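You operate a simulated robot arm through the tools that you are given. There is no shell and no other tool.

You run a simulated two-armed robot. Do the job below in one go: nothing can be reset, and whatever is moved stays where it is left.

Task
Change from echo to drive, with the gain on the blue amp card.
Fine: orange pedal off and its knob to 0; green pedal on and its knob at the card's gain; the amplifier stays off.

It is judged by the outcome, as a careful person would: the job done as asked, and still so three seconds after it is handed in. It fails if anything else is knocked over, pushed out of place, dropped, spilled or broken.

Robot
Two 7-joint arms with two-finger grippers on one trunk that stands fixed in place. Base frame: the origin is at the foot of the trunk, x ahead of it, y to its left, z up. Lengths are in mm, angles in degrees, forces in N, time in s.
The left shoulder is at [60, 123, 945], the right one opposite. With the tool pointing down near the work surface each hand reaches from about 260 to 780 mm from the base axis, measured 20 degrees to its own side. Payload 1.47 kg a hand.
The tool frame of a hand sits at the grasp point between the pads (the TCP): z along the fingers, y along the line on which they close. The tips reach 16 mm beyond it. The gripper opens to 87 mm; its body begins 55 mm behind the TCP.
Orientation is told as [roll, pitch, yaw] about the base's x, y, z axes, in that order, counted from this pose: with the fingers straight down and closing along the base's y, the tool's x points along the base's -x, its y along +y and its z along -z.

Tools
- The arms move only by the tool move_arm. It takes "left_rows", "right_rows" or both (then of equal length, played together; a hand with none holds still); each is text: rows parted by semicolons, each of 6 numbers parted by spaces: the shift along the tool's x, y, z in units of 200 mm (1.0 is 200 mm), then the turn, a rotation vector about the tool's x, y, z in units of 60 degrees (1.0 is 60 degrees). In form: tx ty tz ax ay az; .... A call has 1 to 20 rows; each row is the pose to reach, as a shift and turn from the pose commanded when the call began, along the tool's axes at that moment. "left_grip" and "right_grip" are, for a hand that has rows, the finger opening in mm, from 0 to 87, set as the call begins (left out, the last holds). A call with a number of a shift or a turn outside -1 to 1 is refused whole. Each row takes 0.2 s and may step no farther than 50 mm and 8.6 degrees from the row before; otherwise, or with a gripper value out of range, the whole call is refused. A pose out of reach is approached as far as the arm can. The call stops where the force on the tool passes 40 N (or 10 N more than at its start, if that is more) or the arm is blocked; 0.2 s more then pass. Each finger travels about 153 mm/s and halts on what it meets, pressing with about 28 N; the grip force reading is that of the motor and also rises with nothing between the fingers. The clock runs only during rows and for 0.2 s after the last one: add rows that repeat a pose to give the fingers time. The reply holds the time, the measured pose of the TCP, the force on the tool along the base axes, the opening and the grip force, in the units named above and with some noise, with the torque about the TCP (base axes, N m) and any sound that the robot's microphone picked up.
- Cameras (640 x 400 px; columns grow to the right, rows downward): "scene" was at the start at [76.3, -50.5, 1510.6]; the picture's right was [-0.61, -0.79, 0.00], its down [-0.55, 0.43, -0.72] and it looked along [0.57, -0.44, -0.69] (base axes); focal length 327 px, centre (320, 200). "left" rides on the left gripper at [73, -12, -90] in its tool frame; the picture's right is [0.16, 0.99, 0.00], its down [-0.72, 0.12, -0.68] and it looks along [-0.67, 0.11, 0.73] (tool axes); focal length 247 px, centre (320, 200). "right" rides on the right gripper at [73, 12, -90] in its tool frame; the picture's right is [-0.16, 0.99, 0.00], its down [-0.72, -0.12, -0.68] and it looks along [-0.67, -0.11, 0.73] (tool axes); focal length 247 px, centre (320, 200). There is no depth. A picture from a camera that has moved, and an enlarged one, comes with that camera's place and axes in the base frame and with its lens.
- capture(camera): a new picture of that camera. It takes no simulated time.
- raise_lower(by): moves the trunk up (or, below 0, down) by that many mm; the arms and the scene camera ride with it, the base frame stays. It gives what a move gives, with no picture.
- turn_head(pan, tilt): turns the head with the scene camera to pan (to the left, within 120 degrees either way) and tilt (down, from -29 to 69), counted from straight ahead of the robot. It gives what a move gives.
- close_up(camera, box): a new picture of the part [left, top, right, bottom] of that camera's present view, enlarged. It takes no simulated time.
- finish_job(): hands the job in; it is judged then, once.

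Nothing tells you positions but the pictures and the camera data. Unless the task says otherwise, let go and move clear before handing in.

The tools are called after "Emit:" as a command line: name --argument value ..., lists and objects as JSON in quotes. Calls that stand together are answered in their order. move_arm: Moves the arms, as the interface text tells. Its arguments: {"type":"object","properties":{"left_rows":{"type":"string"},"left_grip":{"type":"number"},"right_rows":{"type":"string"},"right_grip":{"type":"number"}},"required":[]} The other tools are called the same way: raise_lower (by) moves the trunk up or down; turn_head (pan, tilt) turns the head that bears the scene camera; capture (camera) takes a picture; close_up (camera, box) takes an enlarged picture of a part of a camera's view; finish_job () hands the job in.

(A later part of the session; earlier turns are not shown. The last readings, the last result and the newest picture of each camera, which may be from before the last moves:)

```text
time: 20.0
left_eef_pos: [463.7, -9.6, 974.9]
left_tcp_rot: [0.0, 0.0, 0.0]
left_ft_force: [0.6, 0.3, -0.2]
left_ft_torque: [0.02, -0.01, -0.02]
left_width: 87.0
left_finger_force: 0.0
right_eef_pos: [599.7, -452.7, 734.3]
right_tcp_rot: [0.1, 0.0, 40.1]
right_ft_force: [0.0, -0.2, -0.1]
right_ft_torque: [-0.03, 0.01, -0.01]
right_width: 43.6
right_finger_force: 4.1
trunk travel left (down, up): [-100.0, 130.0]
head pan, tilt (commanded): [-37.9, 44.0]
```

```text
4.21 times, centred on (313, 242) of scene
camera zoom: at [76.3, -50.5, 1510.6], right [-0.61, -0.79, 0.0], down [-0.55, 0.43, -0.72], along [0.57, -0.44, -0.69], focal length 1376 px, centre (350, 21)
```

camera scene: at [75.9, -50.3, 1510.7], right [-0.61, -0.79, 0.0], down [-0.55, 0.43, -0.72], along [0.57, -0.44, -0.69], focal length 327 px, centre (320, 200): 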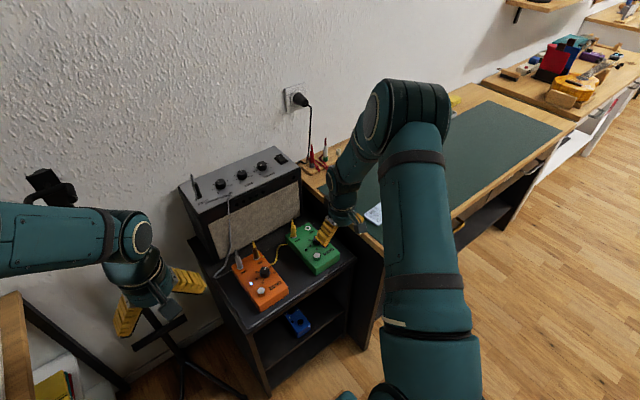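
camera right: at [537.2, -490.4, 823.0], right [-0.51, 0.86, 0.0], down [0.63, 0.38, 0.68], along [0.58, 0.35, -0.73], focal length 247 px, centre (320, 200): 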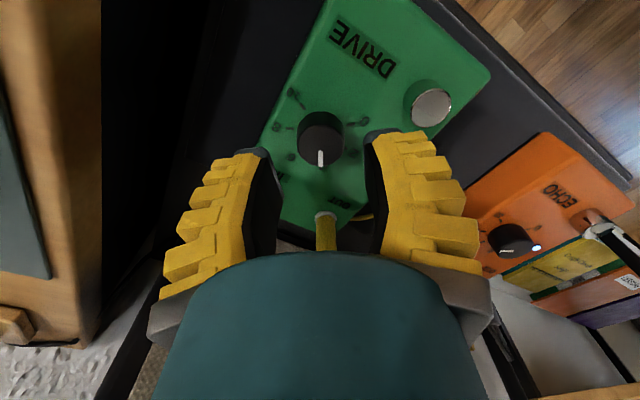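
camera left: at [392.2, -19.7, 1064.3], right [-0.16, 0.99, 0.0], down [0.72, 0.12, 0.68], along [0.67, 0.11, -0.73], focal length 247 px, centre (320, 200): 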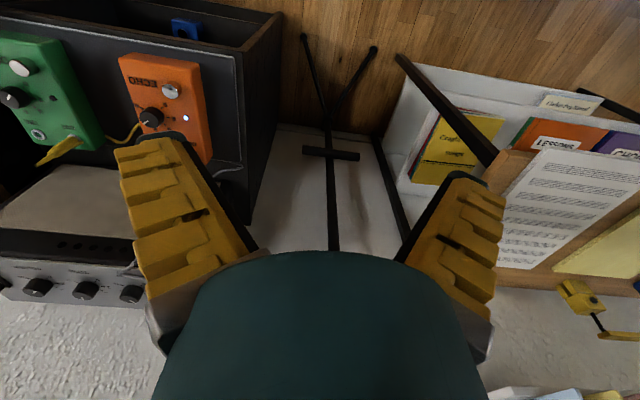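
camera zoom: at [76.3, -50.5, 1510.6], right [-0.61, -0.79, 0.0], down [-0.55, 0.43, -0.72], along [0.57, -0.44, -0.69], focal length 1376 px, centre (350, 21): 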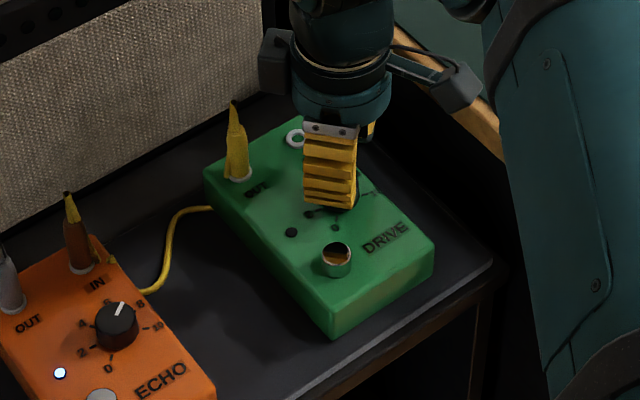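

The pointer reads about 4.2, at 150° on the dial where 8 is at about 246°, so 96° clockwise remains. I lower onto the knob again and check the centring.

Emit:
move_arm --right_rows "-0.004 0.002 0.05 0 0 0; -0.004 0.002 0.1 0 0 0; -0.004 0.002 0.157 0 0 0; -0.004 0.002 0.157 0 0 0; -0.004 0.002 0.157 0 0 0"

Emit:
close_up --camera "right" --box '[240, 120, 400, 220]'

```text
time: 21.2
left_eef_pos: [464.3, -8.5, 974.0]
left_tcp_rot: [0.0, 0.1, 0.0]
left_ft_force: [0.8, -0.1, 0.3]
left_ft_torque: [-0.01, 0.01, -0.02]
left_width: 87.0
left_finger_force: 0.0
right_eef_pos: [600.3, -450.7, 702.1]
right_tcp_rot: [0.0, 0.0, 40.0]
right_ft_force: [0.3, -0.6, 0.1]
right_ft_torque: [-0.04, -0.01, -0.01]
right_width: 43.9
right_finger_force: 4.5
trunk travel left (down, up): [-100.0, 130.0]
head pan, tilt (commanded): [-37.9, 44.0]
```

```text
4.00 times, centred on (320, 170) of right
camera zoom: at [537.5, -488.7, 790.6], right [-0.51, 0.86, 0.0], down [0.63, 0.38, 0.68], along [0.58, 0.35, -0.73], focal length 988 px, centre (320, 320)
```

zoom: 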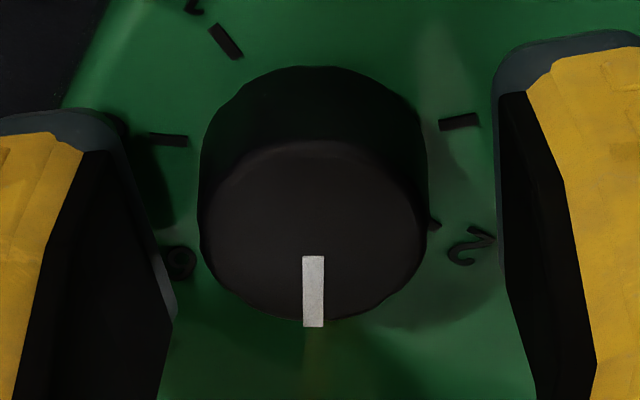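

Centring is good, about 0.6 mm off. I trim that, grip firmly, and turn 48° plus 48° clockwise with a slight drift compensation.

Emit:
move_arm --right_rows "0 -0.003 0 0 0 0; 0 -0.003 0 0 0 0; 0 -0.003 0 0 0 0; 0 -0.003 0 0 0 0" --right_grip 5

Emit:
close_up --camera "right" --box '[240, 120, 400, 220]'

```text
time: 22.2
left_eef_pos: [464.1, -8.0, 973.7]
left_tcp_rot: [0.0, 0.0, -0.1]
left_ft_force: [-0.1, -0.4, -0.5]
left_ft_torque: [0.0, 0.0, 0.0]
left_width: 86.9
left_finger_force: 0.0
right_eef_pos: [602.4, -450.2, 702.0]
right_tcp_rot: [0.1, 0.0, 40.0]
right_ft_force: [0.9, 0.9, 3.4]
right_ft_torque: [-0.01, -0.07, 0.02]
right_width: 22.7
right_finger_force: 29.7
trunk travel left (down, up): [-100.0, 130.0]
head pan, tilt (commanded): [-37.9, 44.0]
```

```text
4.00 times, centred on (320, 170) of right
camera zoom: at [538.0, -489.2, 791.0], right [-0.51, 0.86, 0.0], down [0.63, 0.38, 0.68], along [0.58, 0.35, -0.73], focal length 988 px, centre (320, 320)
```

zoom: 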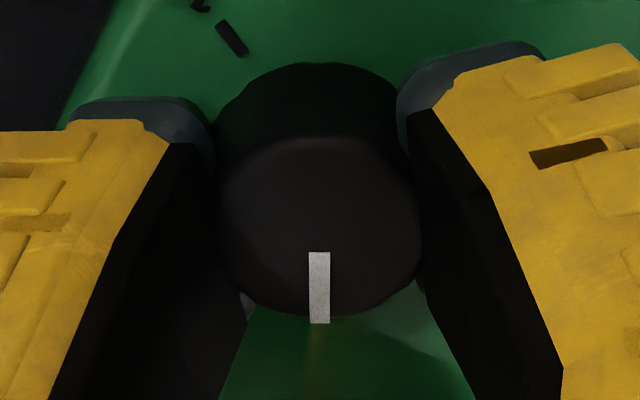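

Grip is firm with low side force. Turning clockwise now.

Emit:
move_arm --right_rows "-0.0005 0.0005 0 0 0 0.135; -0.001 0.001 0 0 0 0.27; -0.0015 0.0015 0 0 0 0.405; -0.002 0.002 0 0 0 0.54; -0.0025 0.003 0 0 0 0.675; -0.003 0.004 0 0 0 0.808; -0.003 0.004 0 0 0 0.808"

Emit:
move_arm --right_rows "0 0.001 0 0 0 0.135; 0 0.002 0 0 0 0.27; 0 0.003 0 0 0 0.405; 0 0.004 0 0 0 0.54; 0 0.005 0 0 0 0.675; 0 0.005 0 0 0 0.808; 0 0.005 0 0 0 0.808"

Emit:
close_up --camera "right" --box '[240, 120, 400, 220]'

Emit:
close_up --camera "scene" --box '[265, 195, 361, 290]'

```text
time: 23.8
left_eef_pos: [465.1, -7.3, 974.5]
left_tcp_rot: [0.1, 0.0, 0.0]
left_ft_force: [-0.9, -0.6, 0.3]
left_ft_torque: [-0.01, -0.03, 0.0]
left_width: 87.0
left_finger_force: 0.0
right_eef_pos: [602.4, -451.7, 702.4]
right_tcp_rot: [-0.1, -0.1, -8.5]
right_ft_force: [2.7, -5.5, 4.8]
right_ft_torque: [-0.04, -0.11, -0.02]
right_width: 22.5
right_finger_force: 29.7
trunk travel left (down, up): [-100.0, 130.0]
head pan, tilt (commanded): [-37.9, 44.0]
```

```text
time: 25.4
left_eef_pos: [464.7, -9.9, 974.1]
left_tcp_rot: [-0.1, 0.0, 0.1]
left_ft_force: [0.1, -0.1, -0.3]
left_ft_torque: [-0.01, 0.02, -0.02]
left_width: 86.9
left_finger_force: 0.0
right_eef_pos: [601.7, -450.9, 702.2]
right_tcp_rot: [0.1, -0.1, -57.0]
right_ft_force: [4.1, -18.3, 6.5]
right_ft_torque: [-0.28, -0.15, -0.01]
right_width: 21.8
right_finger_force: 29.8
trunk travel left (down, up): [-100.0, 130.0]
head pan, tilt (commanded): [-37.9, 44.0]
```

```text
4.00 times, centred on (320, 170) of right
camera zoom: at [571.6, -383.5, 791.1], right [0.91, 0.4, 0.0], down [0.3, -0.67, 0.68], along [0.28, -0.62, -0.73], focal length 988 px, centre (320, 320)
```

zoom: 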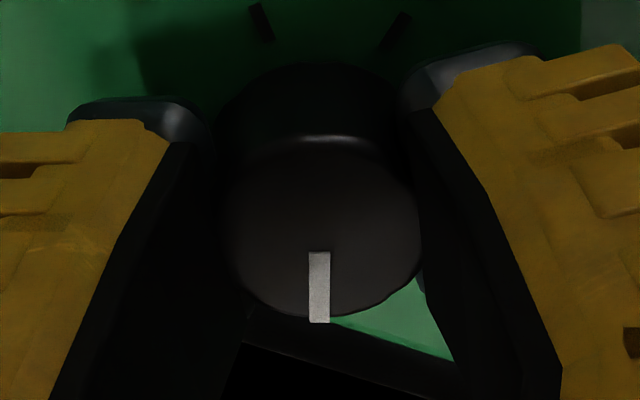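

```text
4.21 times, centred on (313, 242) of scene
camera zoom: at [76.1, -51.5, 1510.6], right [-0.61, -0.79, 0.0], down [-0.55, 0.43, -0.72], along [0.57, -0.44, -0.69], focal length 1376 px, centre (350, 21)
```

zoom: 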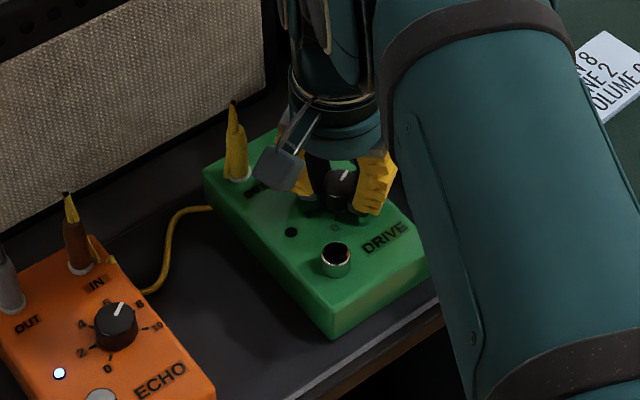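

The knob has turned to about the 8 position. The side force of 18 N shows I over-compensated, so I relax that by 2 mm, then release, rise and check.

Emit:
move_arm --right_rows "-0.0042 -0.0028 0 0 0 0; -0.0084 -0.0055 0 0 0 0; -0.0084 -0.0055 0 0 0 0"

Emit:
move_arm --right_rows "0 0 0 0 0 0; 0 0 0 0 0 0; 0 0 -0.05 0 0 0; 0 0 -0.1 0 0 0; 0 0 -0.15 0 0 0; 0 0 -0.15 0 0 0" --right_grip 38

Emit:
close_up --camera "right" --box '[240, 90, 400, 190]'

Emit:
capture --camera "right"

```text
time: 26.2
left_eef_pos: [464.0, -7.8, 973.9]
left_tcp_rot: [0.0, 0.0, 0.1]
left_ft_force: [0.2, 0.1, 0.3]
left_ft_torque: [-0.01, 0.01, -0.01]
left_width: 86.9
left_finger_force: 0.0
right_eef_pos: [602.0, -450.3, 702.3]
right_tcp_rot: [0.2, 0.0, -56.9]
right_ft_force: [5.4, -11.6, 8.5]
right_ft_torque: [-0.24, -0.03, -0.04]
right_width: 21.9
right_finger_force: 30.1
trunk travel left (down, up): [-100.0, 130.0]
head pan, tilt (commanded): [-37.9, 44.0]
```

```text
time: 27.6
left_eef_pos: [465.5, -6.8, 973.6]
left_tcp_rot: [0.0, -0.1, -0.1]
left_ft_force: [-0.4, 0.1, 0.4]
left_ft_torque: [-0.02, -0.04, 0.0]
left_width: 87.1
left_finger_force: 0.1
right_eef_pos: [602.2, -451.1, 732.0]
right_tcp_rot: [-0.1, 0.1, -56.8]
right_ft_force: [-0.6, 0.1, -0.4]
right_ft_torque: [0.02, -0.02, -0.01]
right_width: 43.8
right_finger_force: 4.3
trunk travel left (down, up): [-100.0, 130.0]
head pan, tilt (commanded): [-37.9, 44.0]
```

```text
4.00 times, centred on (320, 140) of right
camera zoom: at [571.6, -384.1, 821.0], right [0.91, 0.41, 0.0], down [0.3, -0.67, 0.68], along [0.28, -0.62, -0.73], focal length 988 px, centre (320, 440)
```

zoom: 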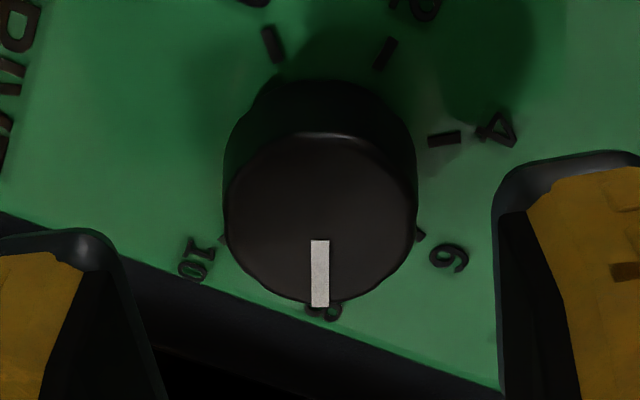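

```text
taken
camera right: at [571.6, -384.1, 821.0], right [0.91, 0.41, 0.0], down [0.3, -0.67, 0.68], along [0.28, -0.62, -0.73], focal length 247 px, centre (320, 200)
```

right: 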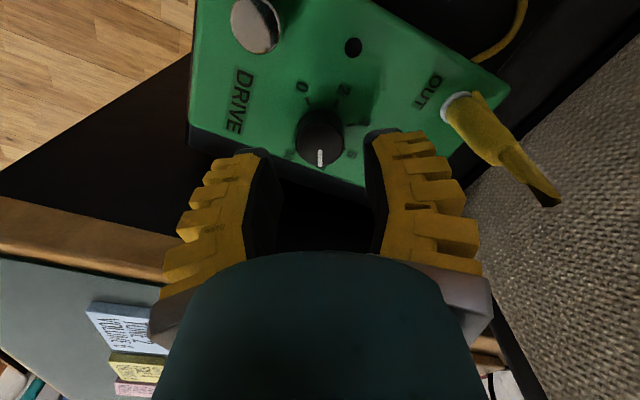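

The green pointer now sits at 8: 246° measured, against a tick at about 246°. Next I close the fingers and hover the hand over the green stomp switch, near (554,-412).

Emit:
move_arm --right_rows "0 0 -0.1 0 0 0; 0.04 -0.013 -0.15 0 0 -0.136; 0.08 -0.027 -0.15 0 0 -0.271; 0.125 -0.04 -0.15 0 0 -0.407; 0.17 -0.054 -0.15 0 0 -0.543; 0.21 -0.068 -0.15 0 0 -0.679; 0.25 -0.081 -0.15 0 0 -0.814; 0.2945 -0.095 -0.15 0 0 -0.95; 0.2945 -0.095 -0.15 0 0 -0.95; 0.2945 -0.095 -0.15 0 0 -0.95" --right_grip 0

Emit:
capture --camera "right"

Emit:
close_up --camera "right" --box '[220, 60, 420, 185]'

Emit:
close_up --camera "scene" --box '[275, 205, 345, 280]'

```text
time: 29.8
left_eef_pos: [465.8, -8.6, 974.8]
left_tcp_rot: [0.1, 0.0, 0.0]
left_ft_force: [0.4, -0.2, 0.9]
left_ft_torque: [0.01, 0.01, 0.0]
left_width: 86.9
left_finger_force: 0.0
right_eef_pos: [554.1, -412.4, 763.4]
right_tcp_rot: [0.0, 0.0, 0.2]
right_ft_force: [-0.2, 0.1, 0.5]
right_ft_torque: [-0.02, -0.01, -0.04]
right_width: 0.0
right_finger_force: 27.9
trunk travel left (down, up): [-100.0, 130.0]
head pan, tilt (commanded): [-37.9, 44.0]
```

```text
taken
camera right: at [480.5, -401.2, 851.4], right [0.16, 0.99, 0.0], down [0.72, -0.11, 0.68], along [0.67, -0.11, -0.73], focal length 247 px, centre (320, 200)
```

right: 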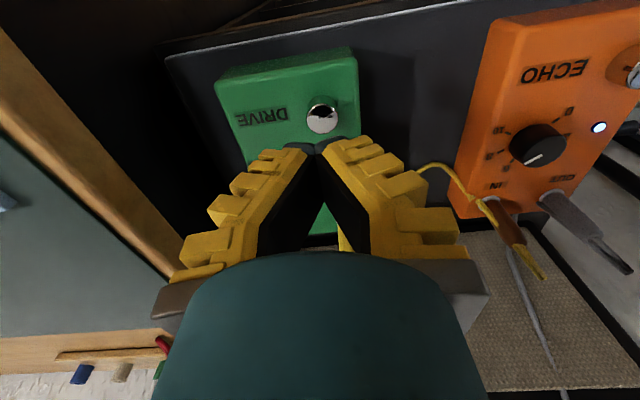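

```text
3.20 times, centred on (320, 122) of right
camera zoom: at [480.5, -401.2, 851.4], right [0.16, 0.99, 0.0], down [0.72, -0.11, 0.68], along [0.67, -0.11, -0.73], focal length 790 px, centre (320, 448)
```

zoom: 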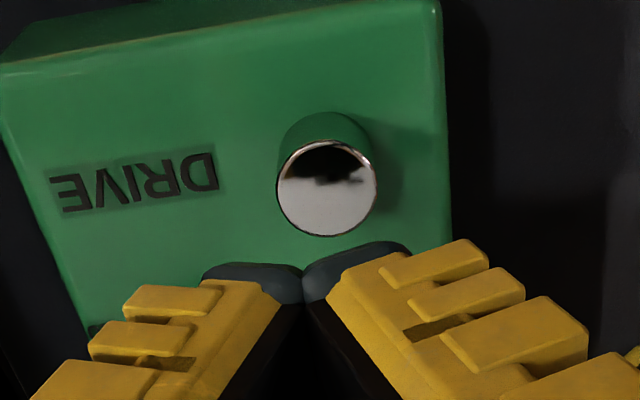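

```text
5.33 times, centred on (310, 242) of scene
camera zoom: at [76.3, -50.5, 1510.6], right [-0.61, -0.79, 0.0], down [-0.55, 0.43, -0.72], along [0.57, -0.44, -0.69], focal length 1743 px, centre (373, -27)
```

zoom: 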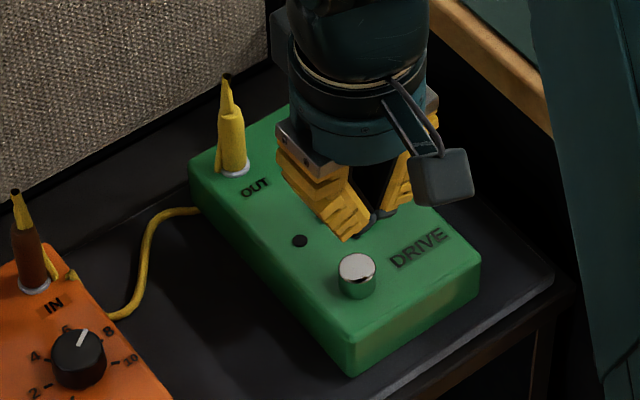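

The stomp (21 mm wide, top near z=694) is right under the closed tips, 1.5 mm to +y. I shift and descend to just above it.

Emit:
move_arm --right_rows "0 0.0075 0.06 0 0 0; 0 0.0075 0.12 0 0 0; 0 0.0075 0.18 0 0 0; 0 0.0075 0.24 0 0 0; 0 0.0075 0.24 0 0 0; 0 0.0075 0.24 0 0 0" --right_grip 0

Emit:
close_up --camera "right" --box '[220, 60, 420, 185]'

Emit:
close_up --camera "scene" --box '[275, 205, 345, 280]'

```text
time: 31.2
left_eef_pos: [465.4, -8.0, 974.3]
left_tcp_rot: [0.0, 0.0, 0.1]
left_ft_force: [-0.4, 0.9, -0.1]
left_ft_torque: [-0.04, 0.01, -0.03]
left_width: 87.0
left_finger_force: 0.0
right_eef_pos: [553.5, -411.5, 715.4]
right_tcp_rot: [0.1, 0.0, 0.2]
right_ft_force: [-0.6, 0.4, 0.1]
right_ft_torque: [-0.02, -0.01, 0.02]
right_width: 0.0
right_finger_force: 27.8
trunk travel left (down, up): [-100.0, 130.0]
head pan, tilt (commanded): [-37.9, 44.0]
```

```text
3.20 times, centred on (320, 122) of right
camera zoom: at [480.4, -399.8, 803.9], right [0.16, 0.99, 0.0], down [0.72, -0.11, 0.68], along [0.67, -0.11, -0.73], focal length 790 px, centre (320, 448)
```

zoom: 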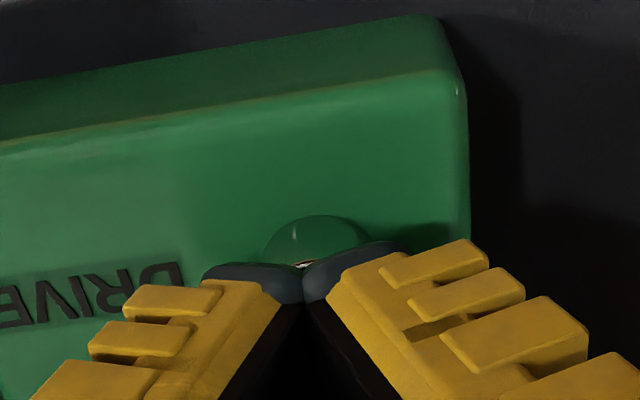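

```text
5.33 times, centred on (310, 242) of scene
camera zoom: at [76.4, -50.5, 1510.6], right [-0.61, -0.79, 0.0], down [-0.55, 0.43, -0.72], along [0.57, -0.44, -0.69], focal length 1743 px, centre (373, -27)
```

zoom: 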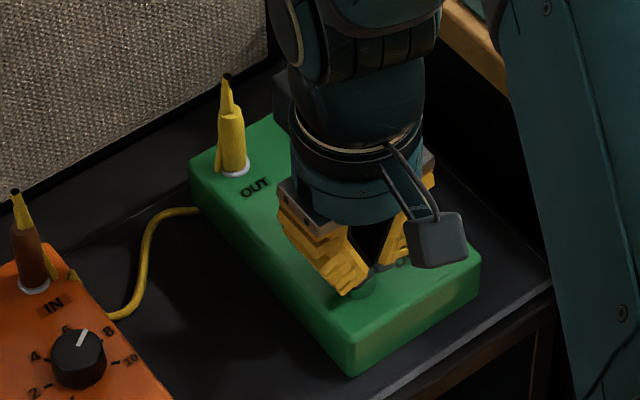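

The tips are just above the stomp. I press down slowly in 1 mm steps and listen for a click.

Emit:
move_arm --right_rows "0 0 0.01 0 0 0; 0 0 0.015 0 0 0; 0 0 0.02 0 0 0; 0 0 0.025 0 0 0; 0 0 0.03 0 0 0; 0 0 0.035 0 0 0; 0 0 0.04 0 0 0"

Emit:
close_up --camera "scene" --box '[275, 205, 345, 280]'

```text
time: 32.8
left_eef_pos: [463.9, -7.6, 974.3]
left_tcp_rot: [0.0, 0.0, -0.1]
left_ft_force: [-0.2, 0.6, 0.3]
left_ft_torque: [0.02, 0.04, 0.0]
left_width: 86.7
left_finger_force: 0.1
right_eef_pos: [552.9, -410.6, 706.8]
right_tcp_rot: [0.0, 0.0, 0.1]
right_ft_force: [-0.7, 1.0, 3.2]
right_ft_torque: [0.03, 0.04, 0.0]
right_width: 6.1
right_finger_force: 28.7
trunk travel left (down, up): [-100.0, 130.0]
head pan, tilt (commanded): [-37.9, 44.0]
```

```text
5.33 times, centred on (310, 242) of scene
camera zoom: at [76.2, -50.3, 1510.7], right [-0.61, -0.79, 0.0], down [-0.55, 0.43, -0.72], along [0.57, -0.44, -0.69], focal length 1743 px, centre (373, -27)
```

zoom: 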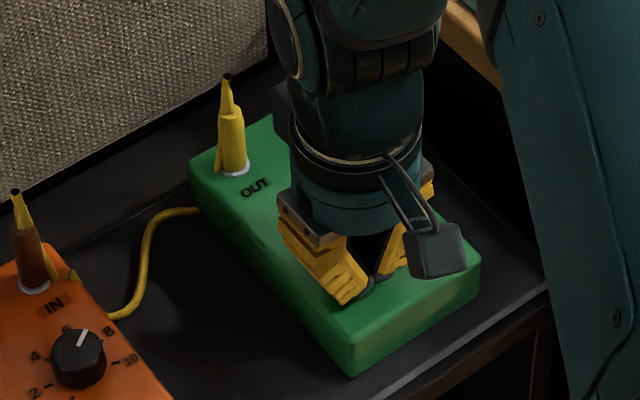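

Contact has started, with 3 N, and the tips spread slightly to 6 mm. No click yet, so I keep pressing in small steps.

Emit:
move_arm --right_rows "0 0 0.005 0 0 0; 0 0 0.01 0 0 0; 0 0 0.015 0 0 0; 0 0 0.02 0 0 0"

Emit:
close_up --camera "scene" --box '[275, 205, 345, 280]'

Emit:
close_up --camera "right" --box '[220, 60, 420, 185]'

```text
time: 33.8
left_eef_pos: [464.6, -8.7, 974.7]
left_tcp_rot: [0.0, 0.0, 0.1]
left_ft_force: [0.6, -0.3, -0.7]
left_ft_torque: [-0.01, 0.01, 0.03]
left_width: 87.1
left_finger_force: 0.1
right_eef_pos: [553.5, -411.2, 703.1]
right_tcp_rot: [0.0, -0.1, 0.1]
right_ft_force: [-0.6, 1.7, 6.0]
right_ft_torque: [-0.01, -0.01, -0.03]
right_width: 6.2
right_finger_force: 28.3
trunk travel left (down, up): [-100.0, 130.0]
head pan, tilt (commanded): [-37.9, 44.0]
heard: click
```

```text
5.33 times, centred on (310, 242) of scene
camera zoom: at [75.8, -50.1, 1510.7], right [-0.61, -0.79, 0.0], down [-0.55, 0.43, -0.72], along [0.57, -0.44, -0.69], focal length 1743 px, centre (373, -27)
```

zoom: 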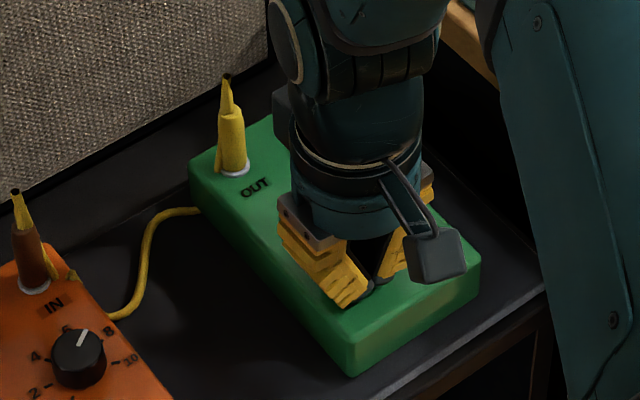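

```text
3.20 times, centred on (320, 122) of right
camera zoom: at [480.5, -399.5, 791.6], right [0.16, 0.99, 0.0], down [0.72, -0.11, 0.68], along [0.67, -0.11, -0.73], focal length 790 px, centre (320, 448)
```

zoom: 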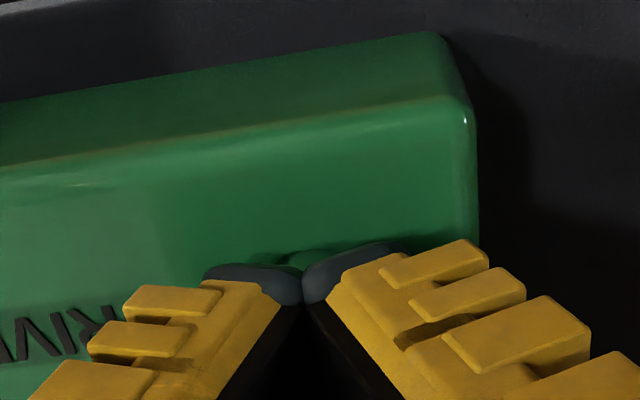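

A click was heard at only 6 N. I lift straight up and check the green LED.

Emit:
move_arm --right_rows "0 0 -0.05 0 0 0; 0 0 -0.15 0 0 0; 0 0 -0.3 0 0 0; 0.1 0 -0.5 0 0 0; 0.3 0 -0.6 0 0 0; 0.5 0 -0.7 0 0 0; 0.5 0 -0.7 0 0 0"

Emit:
close_up --camera "scene" --box '[275, 210, 345, 280]'

Emit:
close_up --camera "right" --box '[220, 60, 420, 185]'

Emit:
capture --camera "right"

```text
time: 35.4
left_eef_pos: [465.9, -8.1, 974.1]
left_tcp_rot: [0.0, 0.0, -0.1]
left_ft_force: [-0.4, 0.3, 0.7]
left_ft_torque: [0.02, 0.01, 0.05]
left_width: 87.0
left_finger_force: 0.1
right_eef_pos: [453.5, -409.5, 841.2]
right_tcp_rot: [0.0, 0.0, 0.0]
right_ft_force: [0.0, 0.2, -0.1]
right_ft_torque: [0.0, 0.05, 0.01]
right_width: 0.0
right_finger_force: 28.4
trunk travel left (down, up): [-100.0, 130.0]
head pan, tilt (commanded): [-37.9, 44.0]
```

```text
5.71 times, centred on (310, 245) of scene
camera zoom: at [76.9, -50.8, 1510.5], right [-0.61, -0.79, 0.0], down [-0.55, 0.43, -0.72], along [0.57, -0.44, -0.69], focal length 1868 px, centre (377, -57)
```

zoom: 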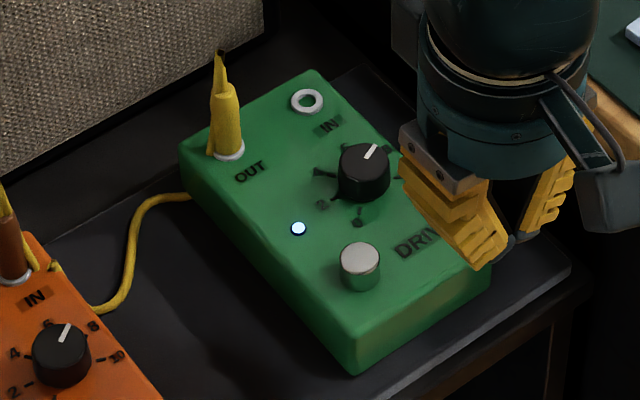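

```text
3.20 times, centred on (320, 122) of right
camera zoom: at [379.7, -398.5, 929.4], right [0.16, 0.99, 0.0], down [0.72, -0.12, 0.68], along [0.67, -0.11, -0.73], focal length 790 px, centre (320, 448)
```

zoom: 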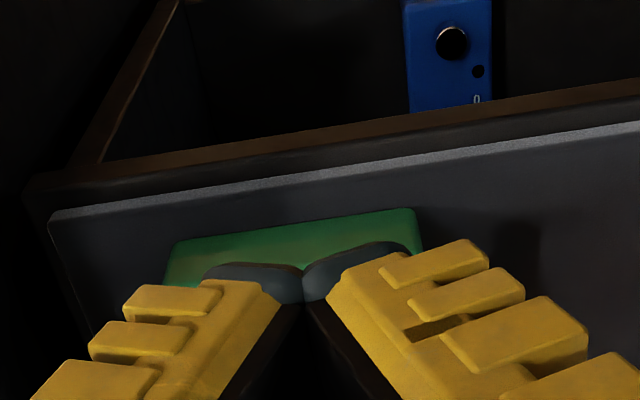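

```text
taken
camera right: at [379.7, -398.5, 929.4], right [0.16, 0.99, 0.0], down [0.72, -0.12, 0.68], along [0.67, -0.11, -0.73], focal length 247 px, centre (320, 200)
```

right: 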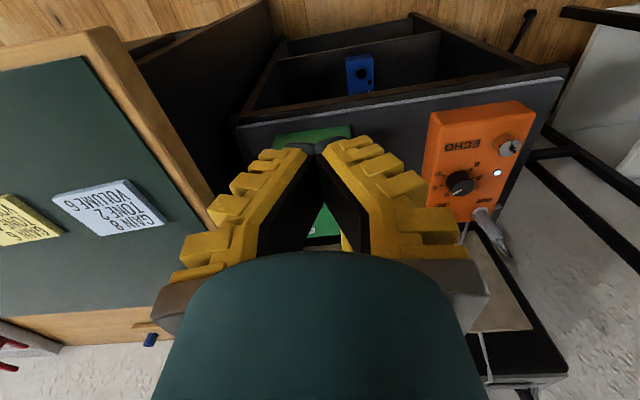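

The green LED is lit, so DRIVE is on. I now take the right hand over to view the orange pedal, near (500,-255,820).

Emit:
move_arm --right_rows "-0.05 0.19 0.02 0 0 0; -0.1 0.38 0.05 0 0 0; -0.16 0.57 0.08 0 0 0; -0.23 0.775 0.105 0 0 0; -0.23 0.775 0.105 0 0 0; -0.23 0.775 0.105 0 0 0" --right_grip 60

Emit:
capture --camera "right"

Emit:
close_up --camera "right" --box '[260, 60, 420, 220]'

Emit:
close_up --camera "scene" --box '[280, 215, 340, 275]'

Emit:
capture --camera "scene"

```text
time: 36.8
left_eef_pos: [465.1, -8.3, 974.7]
left_tcp_rot: [-0.1, -0.1, 0.0]
left_ft_force: [-0.5, -0.3, 1.0]
left_ft_torque: [0.0, 0.02, -0.01]
left_width: 87.0
left_finger_force: 0.1
right_eef_pos: [499.7, -255.7, 820.2]
right_tcp_rot: [0.0, 0.0, 0.1]
right_ft_force: [0.1, -0.3, 0.1]
right_ft_torque: [0.0, 0.01, -0.02]
right_width: 64.6
right_finger_force: 3.4
trunk travel left (down, up): [-100.0, 130.0]
head pan, tilt (commanded): [-37.9, 44.0]
```

```text
taken
camera right: at [425.9, -244.5, 908.6], right [0.16, 0.99, 0.0], down [0.72, -0.12, 0.68], along [0.67, -0.11, -0.73], focal length 247 px, centre (320, 200)
```

right: 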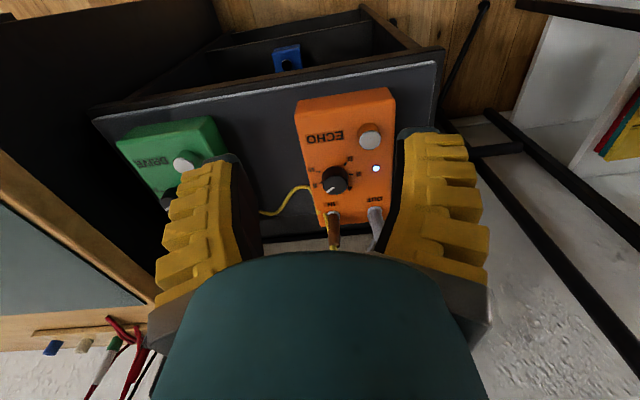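

```text
2.50 times, centred on (340, 140) of right
camera zoom: at [425.9, -244.5, 908.6], right [0.16, 0.99, 0.0], down [0.72, -0.12, 0.68], along [0.67, -0.11, -0.73], focal length 617 px, centre (270, 350)
```

zoom: 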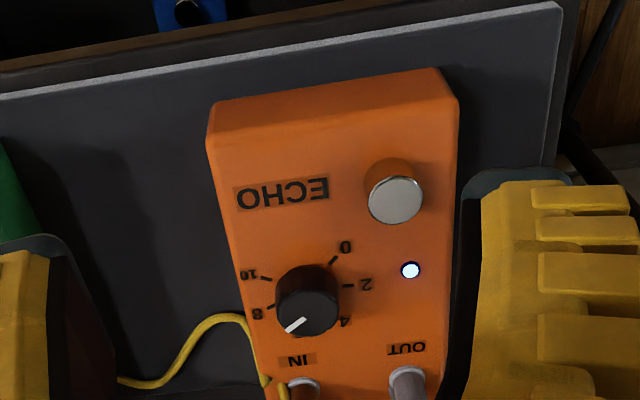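

```text
6.67 times, centred on (310, 245) of scene
camera zoom: at [76.4, -50.3, 1510.6], right [-0.61, -0.79, 0.0], down [-0.55, 0.43, -0.72], along [0.57, -0.44, -0.69], focal length 2179 px, centre (387, -100)
```

zoom: 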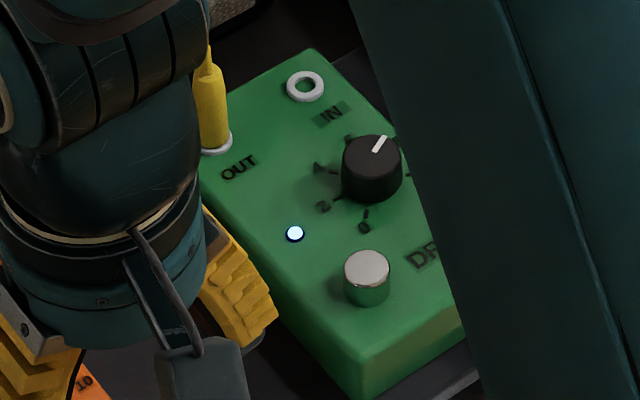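

```text
taken
camera scene: at [76.4, -50.3, 1510.6], right [-0.61, -0.79, 0.0], down [-0.55, 0.43, -0.72], along [0.57, -0.44, -0.69], focal length 327 px, centre (320, 200)
```

scene: 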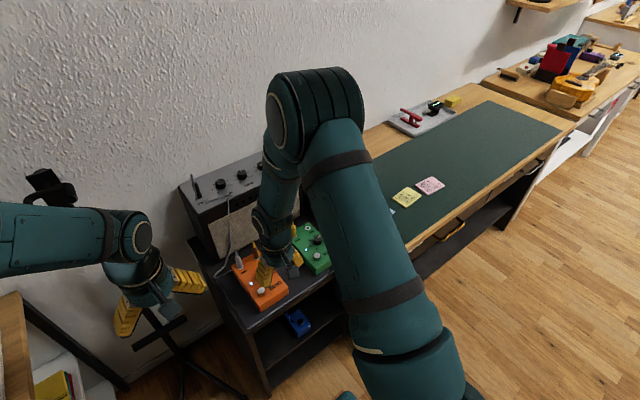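

The orange knob is near (603,-255) and its stomp near (554.5,-215), with the pointer around 7. I hover over the orange knob, yawed −45° so that a counter-clockwise stroke has room.

Emit:
move_arm --right_rows "-0.086 0 0.06 0 0 0.125; -0.172 0 0.13 0 0 0.25; -0.258 0 0.2 0 0 0.375; -0.344 0 0.27 0 0 0.5; -0.43 0 0.35 0 0 0.625; -0.5165 0.001 0.425 0 0 0.75; -0.5165 0.001 0.425 0 0 0.75; -0.5165 0.001 0.425 0 0 0.75" --right_grip 38

Emit:
capture --camera "right"

Emit:
close_up --camera "right" --box '[240, 90, 400, 190]'

Emit:
close_up --camera "scene" --box '[220, 215, 300, 310]'

```text
time: 38.6
left_eef_pos: [464.7, -8.3, 974.8]
left_tcp_rot: [-0.1, 0.0, 0.0]
left_ft_force: [0.4, -0.2, 0.1]
left_ft_torque: [-0.01, 0.02, 0.02]
left_width: 87.0
left_finger_force: 0.0
right_eef_pos: [605.0, -255.4, 735.3]
right_tcp_rot: [0.0, 0.0, -45.0]
right_ft_force: [-0.2, 0.0, -0.7]
right_ft_torque: [0.02, 0.04, -0.05]
right_width: 44.0
right_finger_force: 3.9
trunk travel left (down, up): [-100.0, 130.0]
head pan, tilt (commanded): [-37.9, 44.0]
```

```text
taken
camera right: at [559.8, -196.5, 824.2], right [0.81, 0.59, 0.0], down [0.43, -0.59, 0.68], along [0.4, -0.55, -0.73], focal length 247 px, centre (320, 200)
```

right: 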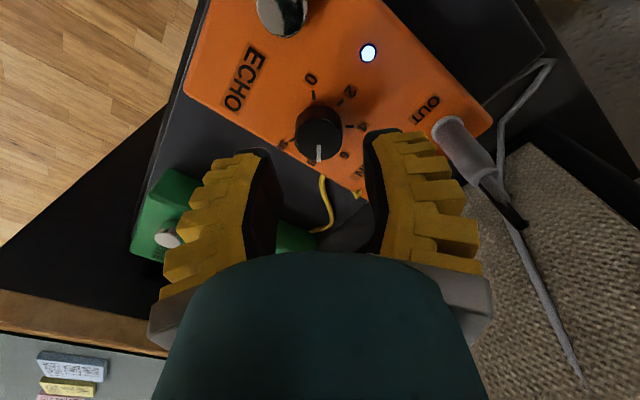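

```text
4.00 times, centred on (320, 140) of right
camera zoom: at [559.8, -196.5, 824.2], right [0.81, 0.59, 0.0], down [0.43, -0.59, 0.68], along [0.4, -0.55, -0.73], focal length 988 px, centre (320, 440)
```

zoom: 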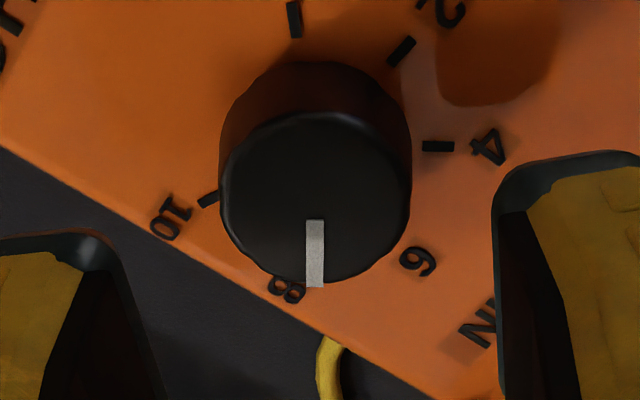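

```text
4.21 times, centred on (260, 262) of scene
camera zoom: at [76.5, -50.5, 1510.6], right [-0.61, -0.79, 0.0], down [-0.55, 0.43, -0.72], along [0.57, -0.44, -0.69], focal length 1376 px, centre (573, -63)
```

zoom: 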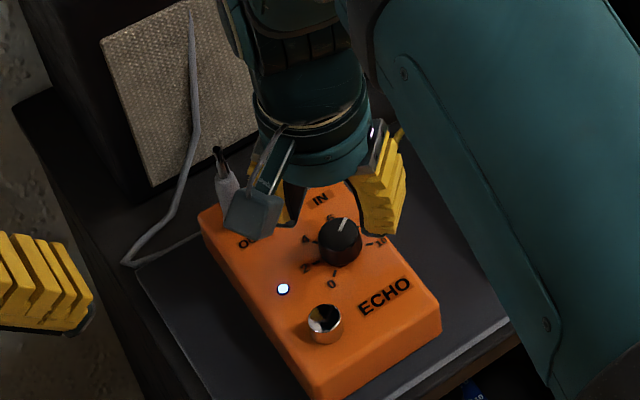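

The orange pointer is at about 7.6 on the same kind of dial (0 at 45°, 25° per unit), so about 190° counter-clockwise is needed. I shift 2.8 mm toward the knob and descend around it.

Emit:
move_arm --right_rows "0.014 -0.001 0.03 0 0 0; 0.014 -0.001 0.07 0 0 0; 0.014 -0.001 0.11 0 0 0; 0.014 -0.001 0.14 0 0 0; 0.014 -0.001 0.165 0 0 0; 0.014 -0.001 0.165 0 0 0; 0.014 -0.001 0.165 0 0 0"

Emit:
close_up --camera "right" --box '[240, 120, 400, 220]'

Emit:
capture --camera "right"

Emit:
close_up --camera "scene" --box '[220, 215, 300, 310]'

```text
time: 40.2
left_eef_pos: [465.0, -8.1, 974.3]
left_tcp_rot: [0.1, 0.0, 0.0]
left_ft_force: [-0.2, 0.6, 0.2]
left_ft_torque: [-0.02, -0.02, 0.0]
left_width: 87.0
left_finger_force: 0.0
right_eef_pos: [601.7, -253.4, 704.2]
right_tcp_rot: [0.0, 0.0, -45.0]
right_ft_force: [-0.4, -0.6, 0.0]
right_ft_torque: [-0.03, -0.01, 0.0]
right_width: 43.8
right_finger_force: 4.5
trunk travel left (down, up): [-100.0, 130.0]
head pan, tilt (commanded): [-37.9, 44.0]
```

```text
4.00 times, centred on (320, 170) of right
camera zoom: at [557.6, -194.4, 792.0], right [0.81, 0.59, 0.0], down [0.43, -0.59, 0.68], along [0.4, -0.55, -0.73], focal length 988 px, centre (320, 320)
```

zoom: 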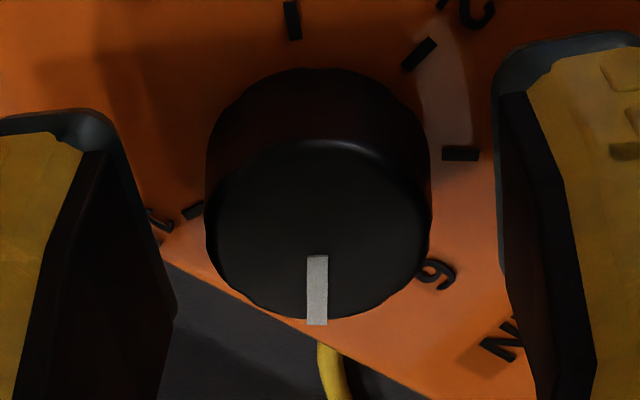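

```text
taken
camera right: at [557.6, -194.4, 792.0], right [0.81, 0.59, 0.0], down [0.43, -0.59, 0.68], along [0.4, -0.55, -0.73], focal length 247 px, centre (320, 200)
```

right: 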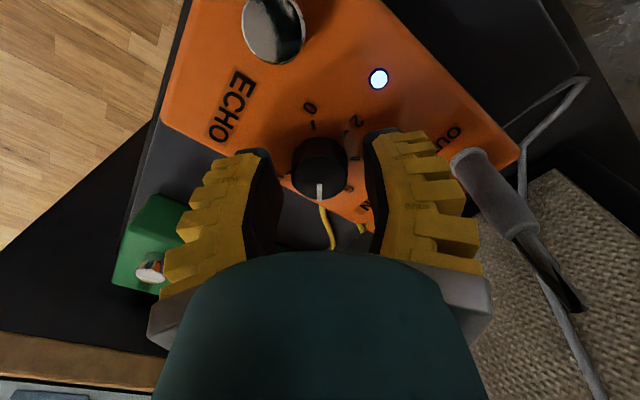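

```text
4.21 times, centred on (260, 262) of scene
camera zoom: at [76.4, -50.5, 1510.6], right [-0.61, -0.79, 0.0], down [-0.55, 0.43, -0.72], along [0.57, -0.44, -0.69], focal length 1376 px, centre (573, -63)
```

zoom: 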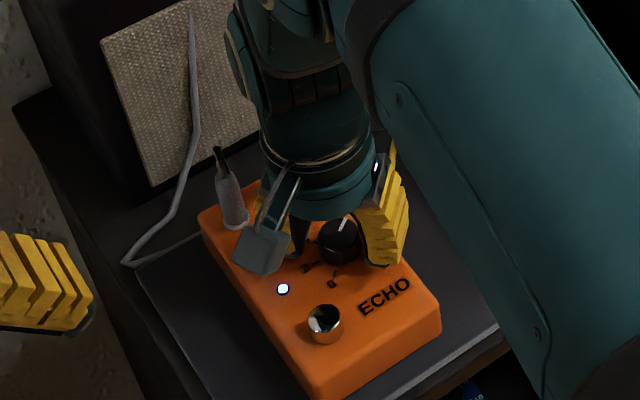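

The knob is centred to within half a millimetre. I grip it.

Emit:
move_arm --right_rows "0 0 0.006 0 0 0; 0 0 0.006 0 0 0; 0 0 0.006 0 0 0; 0 0 0.006 0 0 0" --right_grip 5

Emit:
close_up --camera "right" --box '[240, 120, 400, 220]'

```text
time: 41.2
left_eef_pos: [463.9, -8.6, 975.0]
left_tcp_rot: [0.0, 0.0, 0.0]
left_ft_force: [0.2, -0.8, -0.1]
left_ft_torque: [0.01, 0.01, 0.0]
left_width: 87.5
left_finger_force: 0.1
right_eef_pos: [601.9, -254.0, 704.0]
right_tcp_rot: [0.1, -0.2, -44.9]
right_ft_force: [2.9, -10.1, 15.2]
right_ft_torque: [-0.07, -0.02, 0.02]
right_width: 20.8
right_finger_force: 30.1
trunk travel left (down, up): [-100.0, 130.0]
head pan, tilt (commanded): [-37.9, 44.0]
```

```text
4.00 times, centred on (320, 170) of right
camera zoom: at [557.8, -195.3, 791.8], right [0.81, 0.59, 0.0], down [0.43, -0.59, 0.68], along [0.4, -0.55, -0.73], focal length 988 px, centre (320, 320)
```

zoom: 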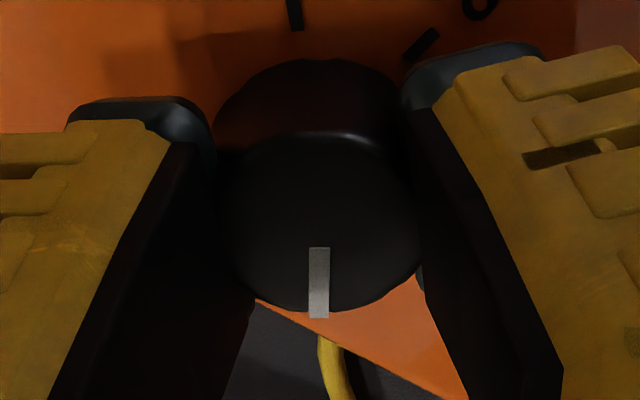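

Grip is firm, but there is 15 N upward and 10 N sideways, so I ease the hand by about 1 mm to relax this before turning.

Emit:
move_arm --right_rows "-0.002 -0.002 -0.004 0 0 0; -0.0035 -0.0035 -0.008 0 0 0; -0.0035 -0.0035 -0.008 0 0 0"

```text
time: 42.0
left_eef_pos: [465.7, -8.1, 975.1]
left_tcp_rot: [0.0, 0.0, 0.0]
left_ft_force: [0.7, 0.0, 0.2]
left_ft_torque: [0.02, 0.01, 0.0]
left_width: 87.3
left_finger_force: 0.1
right_eef_pos: [602.4, -254.8, 704.4]
right_tcp_rot: [-0.1, 0.0, -44.9]
right_ft_force: [12.0, -8.2, -1.4]
right_ft_torque: [-0.45, -0.4, -0.03]
right_width: 20.6
right_finger_force: 30.1
trunk travel left (down, up): [-100.0, 130.0]
head pan, tilt (commanded): [-37.9, 44.0]
```

The side force is now 12 N in x and −8 N in y. I nudge the hand to unload it before turning.

Emit:
move_arm --right_rows "-0.006 0.001 0 0 0 0; -0.0124 0.0018 0 0 0 0; -0.0124 0.0018 0 0 0 0"

Emit:
close_up --camera "right" --box '[240, 120, 400, 220]'

```text
time: 42.8
left_eef_pos: [464.1, -7.0, 974.4]
left_tcp_rot: [0.1, 0.0, 0.1]
left_ft_force: [0.4, -1.3, -0.5]
left_ft_torque: [-0.02, -0.01, 0.02]
left_width: 86.9
left_finger_force: 0.1
right_eef_pos: [602.4, -255.4, 704.3]
right_tcp_rot: [-0.1, 0.2, -44.9]
right_ft_force: [-2.0, 1.7, 2.5]
right_ft_torque: [0.13, 0.07, 0.0]
right_width: 20.3
right_finger_force: 30.3
trunk travel left (down, up): [-100.0, 130.0]
head pan, tilt (commanded): [-37.9, 44.0]
```

```text
4.00 times, centred on (320, 170) of right
camera zoom: at [558.4, -195.7, 792.6], right [0.81, 0.59, 0.0], down [0.43, -0.59, 0.68], along [0.4, -0.55, -0.74], focal length 988 px, centre (320, 320)
```

zoom: 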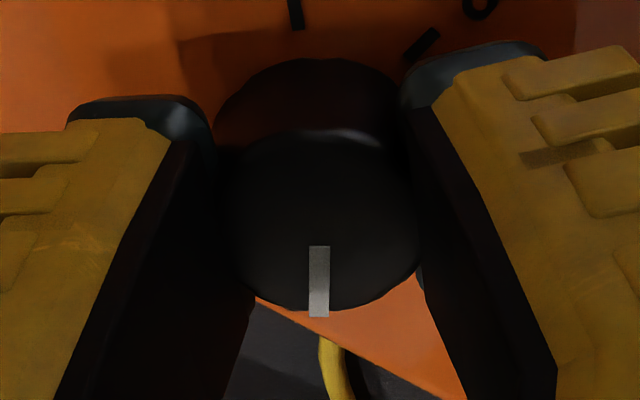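

Forces are now low. I turn the knob counter-clockwise by 48°.

Emit:
move_arm --right_rows "0 0 0 0 0 -0.135; 0 0 0 0 0 -0.27; 0 0 0 0 0 -0.405; 0 0 0 0 0 -0.54; 0 0 0 0 0 -0.675; 0 0 0 0 0 -0.8; 0 0 0 0 0 -0.8"

Emit:
close_up --camera "right" --box '[240, 120, 400, 220]'

Emit:
close_up --camera "scene" --box '[220, 215, 300, 310]'

```text
time: 44.4
left_eef_pos: [463.6, -7.7, 974.3]
left_tcp_rot: [-0.1, -0.1, 0.0]
left_ft_force: [0.7, 0.4, 0.2]
left_ft_torque: [-0.03, 0.0, 0.04]
left_width: 87.1
left_finger_force: 0.1
right_eef_pos: [602.2, -255.9, 704.8]
right_tcp_rot: [0.0, 0.1, 3.2]
right_ft_force: [-14.2, 13.0, 1.8]
right_ft_torque: [-0.01, 0.29, 0.01]
right_width: 20.1
right_finger_force: 30.1
trunk travel left (down, up): [-100.0, 130.0]
head pan, tilt (commanded): [-37.9, 44.0]
```

```text
4.00 times, centred on (320, 170) of right
camera zoom: at [528.2, -247.8, 792.5], right [0.1, 0.99, 0.0], down [0.73, -0.08, 0.68], along [0.68, -0.07, -0.73], focal length 988 px, centre (320, 320)
```

zoom: 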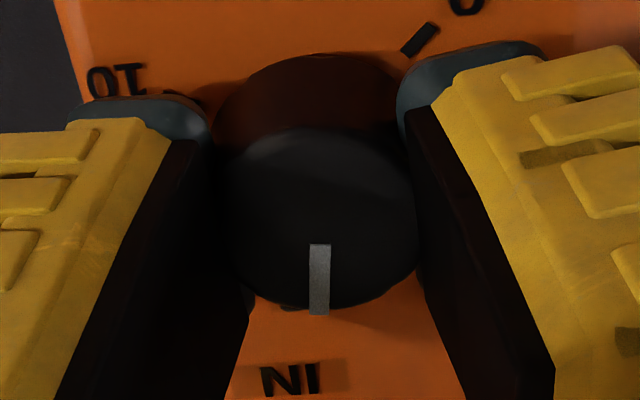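

```text
4.21 times, centred on (260, 262) of scene
camera zoom: at [74.9, -49.3, 1510.7], right [-0.61, -0.79, 0.0], down [-0.55, 0.43, -0.72], along [0.57, -0.44, -0.69], focal length 1376 px, centre (573, -63)
```

zoom: 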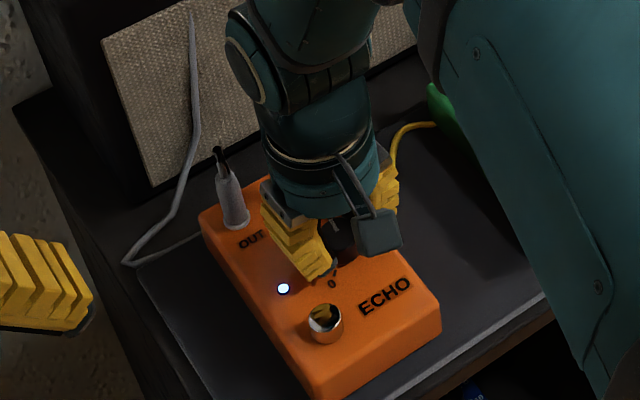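

The knob follows, but side force has built up (−14, +13 N). I unload it with a small shift before continuing.

Emit:
move_arm --right_rows "0.005 0.005 0 0 0 0; 0.0095 0.0105 0 0 0 0; 0.0095 0.0105 0 0 0 0"

```text
time: 45.2
left_eef_pos: [464.7, -8.2, 974.7]
left_tcp_rot: [0.0, 0.0, 0.0]
left_ft_force: [-0.5, 0.5, 0.7]
left_ft_torque: [0.02, 0.0, -0.01]
left_width: 86.9
left_finger_force: 0.0
right_eef_pos: [602.5, -255.0, 703.5]
right_tcp_rot: [-0.1, -0.2, 3.1]
right_ft_force: [-3.4, 6.0, 1.2]
right_ft_torque: [0.06, -0.02, 0.02]
right_width: 19.5
right_finger_force: 29.6
trunk travel left (down, up): [-100.0, 130.0]
head pan, tilt (commanded): [-37.9, 44.0]
```

Forces dropped again. I continue 24° counter-clockwise with a small compensation.

Emit:
move_arm --right_rows "0.001 0.002 0 0 0 -0.135; 0.002 0.004 0 0 0 -0.27; 0.002 0.005 0 0 0 -0.4; 0.002 0.005 0 0 0 -0.4"

```text
time: 46.2
left_eef_pos: [465.0, -8.1, 975.3]
left_tcp_rot: [0.0, -0.1, -0.1]
left_ft_force: [-0.5, 0.4, -0.1]
left_ft_torque: [0.01, 0.03, -0.02]
left_width: 86.6
left_finger_force: 0.1
right_eef_pos: [602.1, -255.2, 704.9]
right_tcp_rot: [0.0, -0.2, 27.0]
right_ft_force: [10.6, -5.4, 0.9]
right_ft_torque: [0.19, -0.25, 0.0]
right_width: 19.6
right_finger_force: 30.5
trunk travel left (down, up): [-100.0, 130.0]
head pan, tilt (commanded): [-37.9, 44.0]
```

The force reversed slightly, so I shift back a little and finish this stroke with another 23°.

Emit:
move_arm --right_rows "-0.0058 -0.0074 0 0 0 0; -0.0058 -0.0074 0 0 0 -0.13; -0.0058 -0.0074 0 0 0 -0.26; -0.0058 -0.0074 0 0 0 -0.383; -0.0058 -0.0074 0 0 0 -0.383"

Emit:
close_up --camera "right" --box '[240, 120, 400, 220]'

Emit:
close_up --camera "scene" --box '[220, 215, 300, 310]'

```text
time: 47.4
left_eef_pos: [464.5, -7.6, 975.1]
left_tcp_rot: [0.0, 0.0, -0.1]
left_ft_force: [-0.2, 0.4, -0.5]
left_ft_torque: [-0.01, 0.01, 0.02]
left_width: 87.0
left_finger_force: 0.0
right_eef_pos: [601.4, -253.6, 703.5]
right_tcp_rot: [0.1, 0.0, 50.1]
right_ft_force: [5.8, -8.2, 8.4]
right_ft_torque: [-0.25, 0.15, 0.01]
right_width: 19.1
right_finger_force: 29.8
trunk travel left (down, up): [-100.0, 130.0]
head pan, tilt (commanded): [-37.9, 44.0]
```

```text
4.00 times, centred on (320, 170) of right
camera zoom: at [545.7, -303.7, 792.6], right [-0.66, 0.75, 0.0], down [0.55, 0.48, 0.68], along [0.51, 0.45, -0.73], focal length 988 px, centre (320, 320)
```

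zoom: 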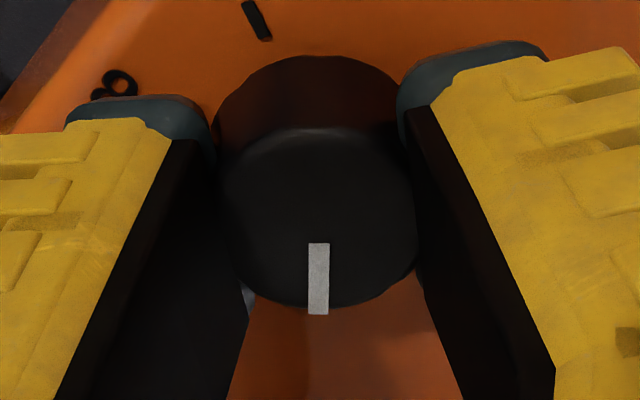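

```text
4.21 times, centred on (260, 262) of scene
camera zoom: at [76.1, -50.9, 1510.6], right [-0.61, -0.79, 0.0], down [-0.55, 0.43, -0.72], along [0.57, -0.44, -0.69], focal length 1376 px, centre (573, -63)
```

zoom: 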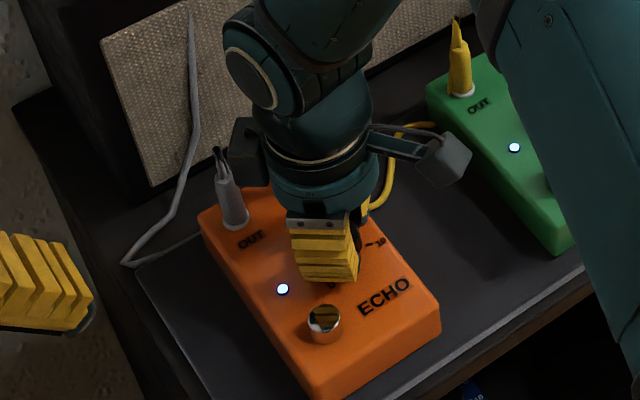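

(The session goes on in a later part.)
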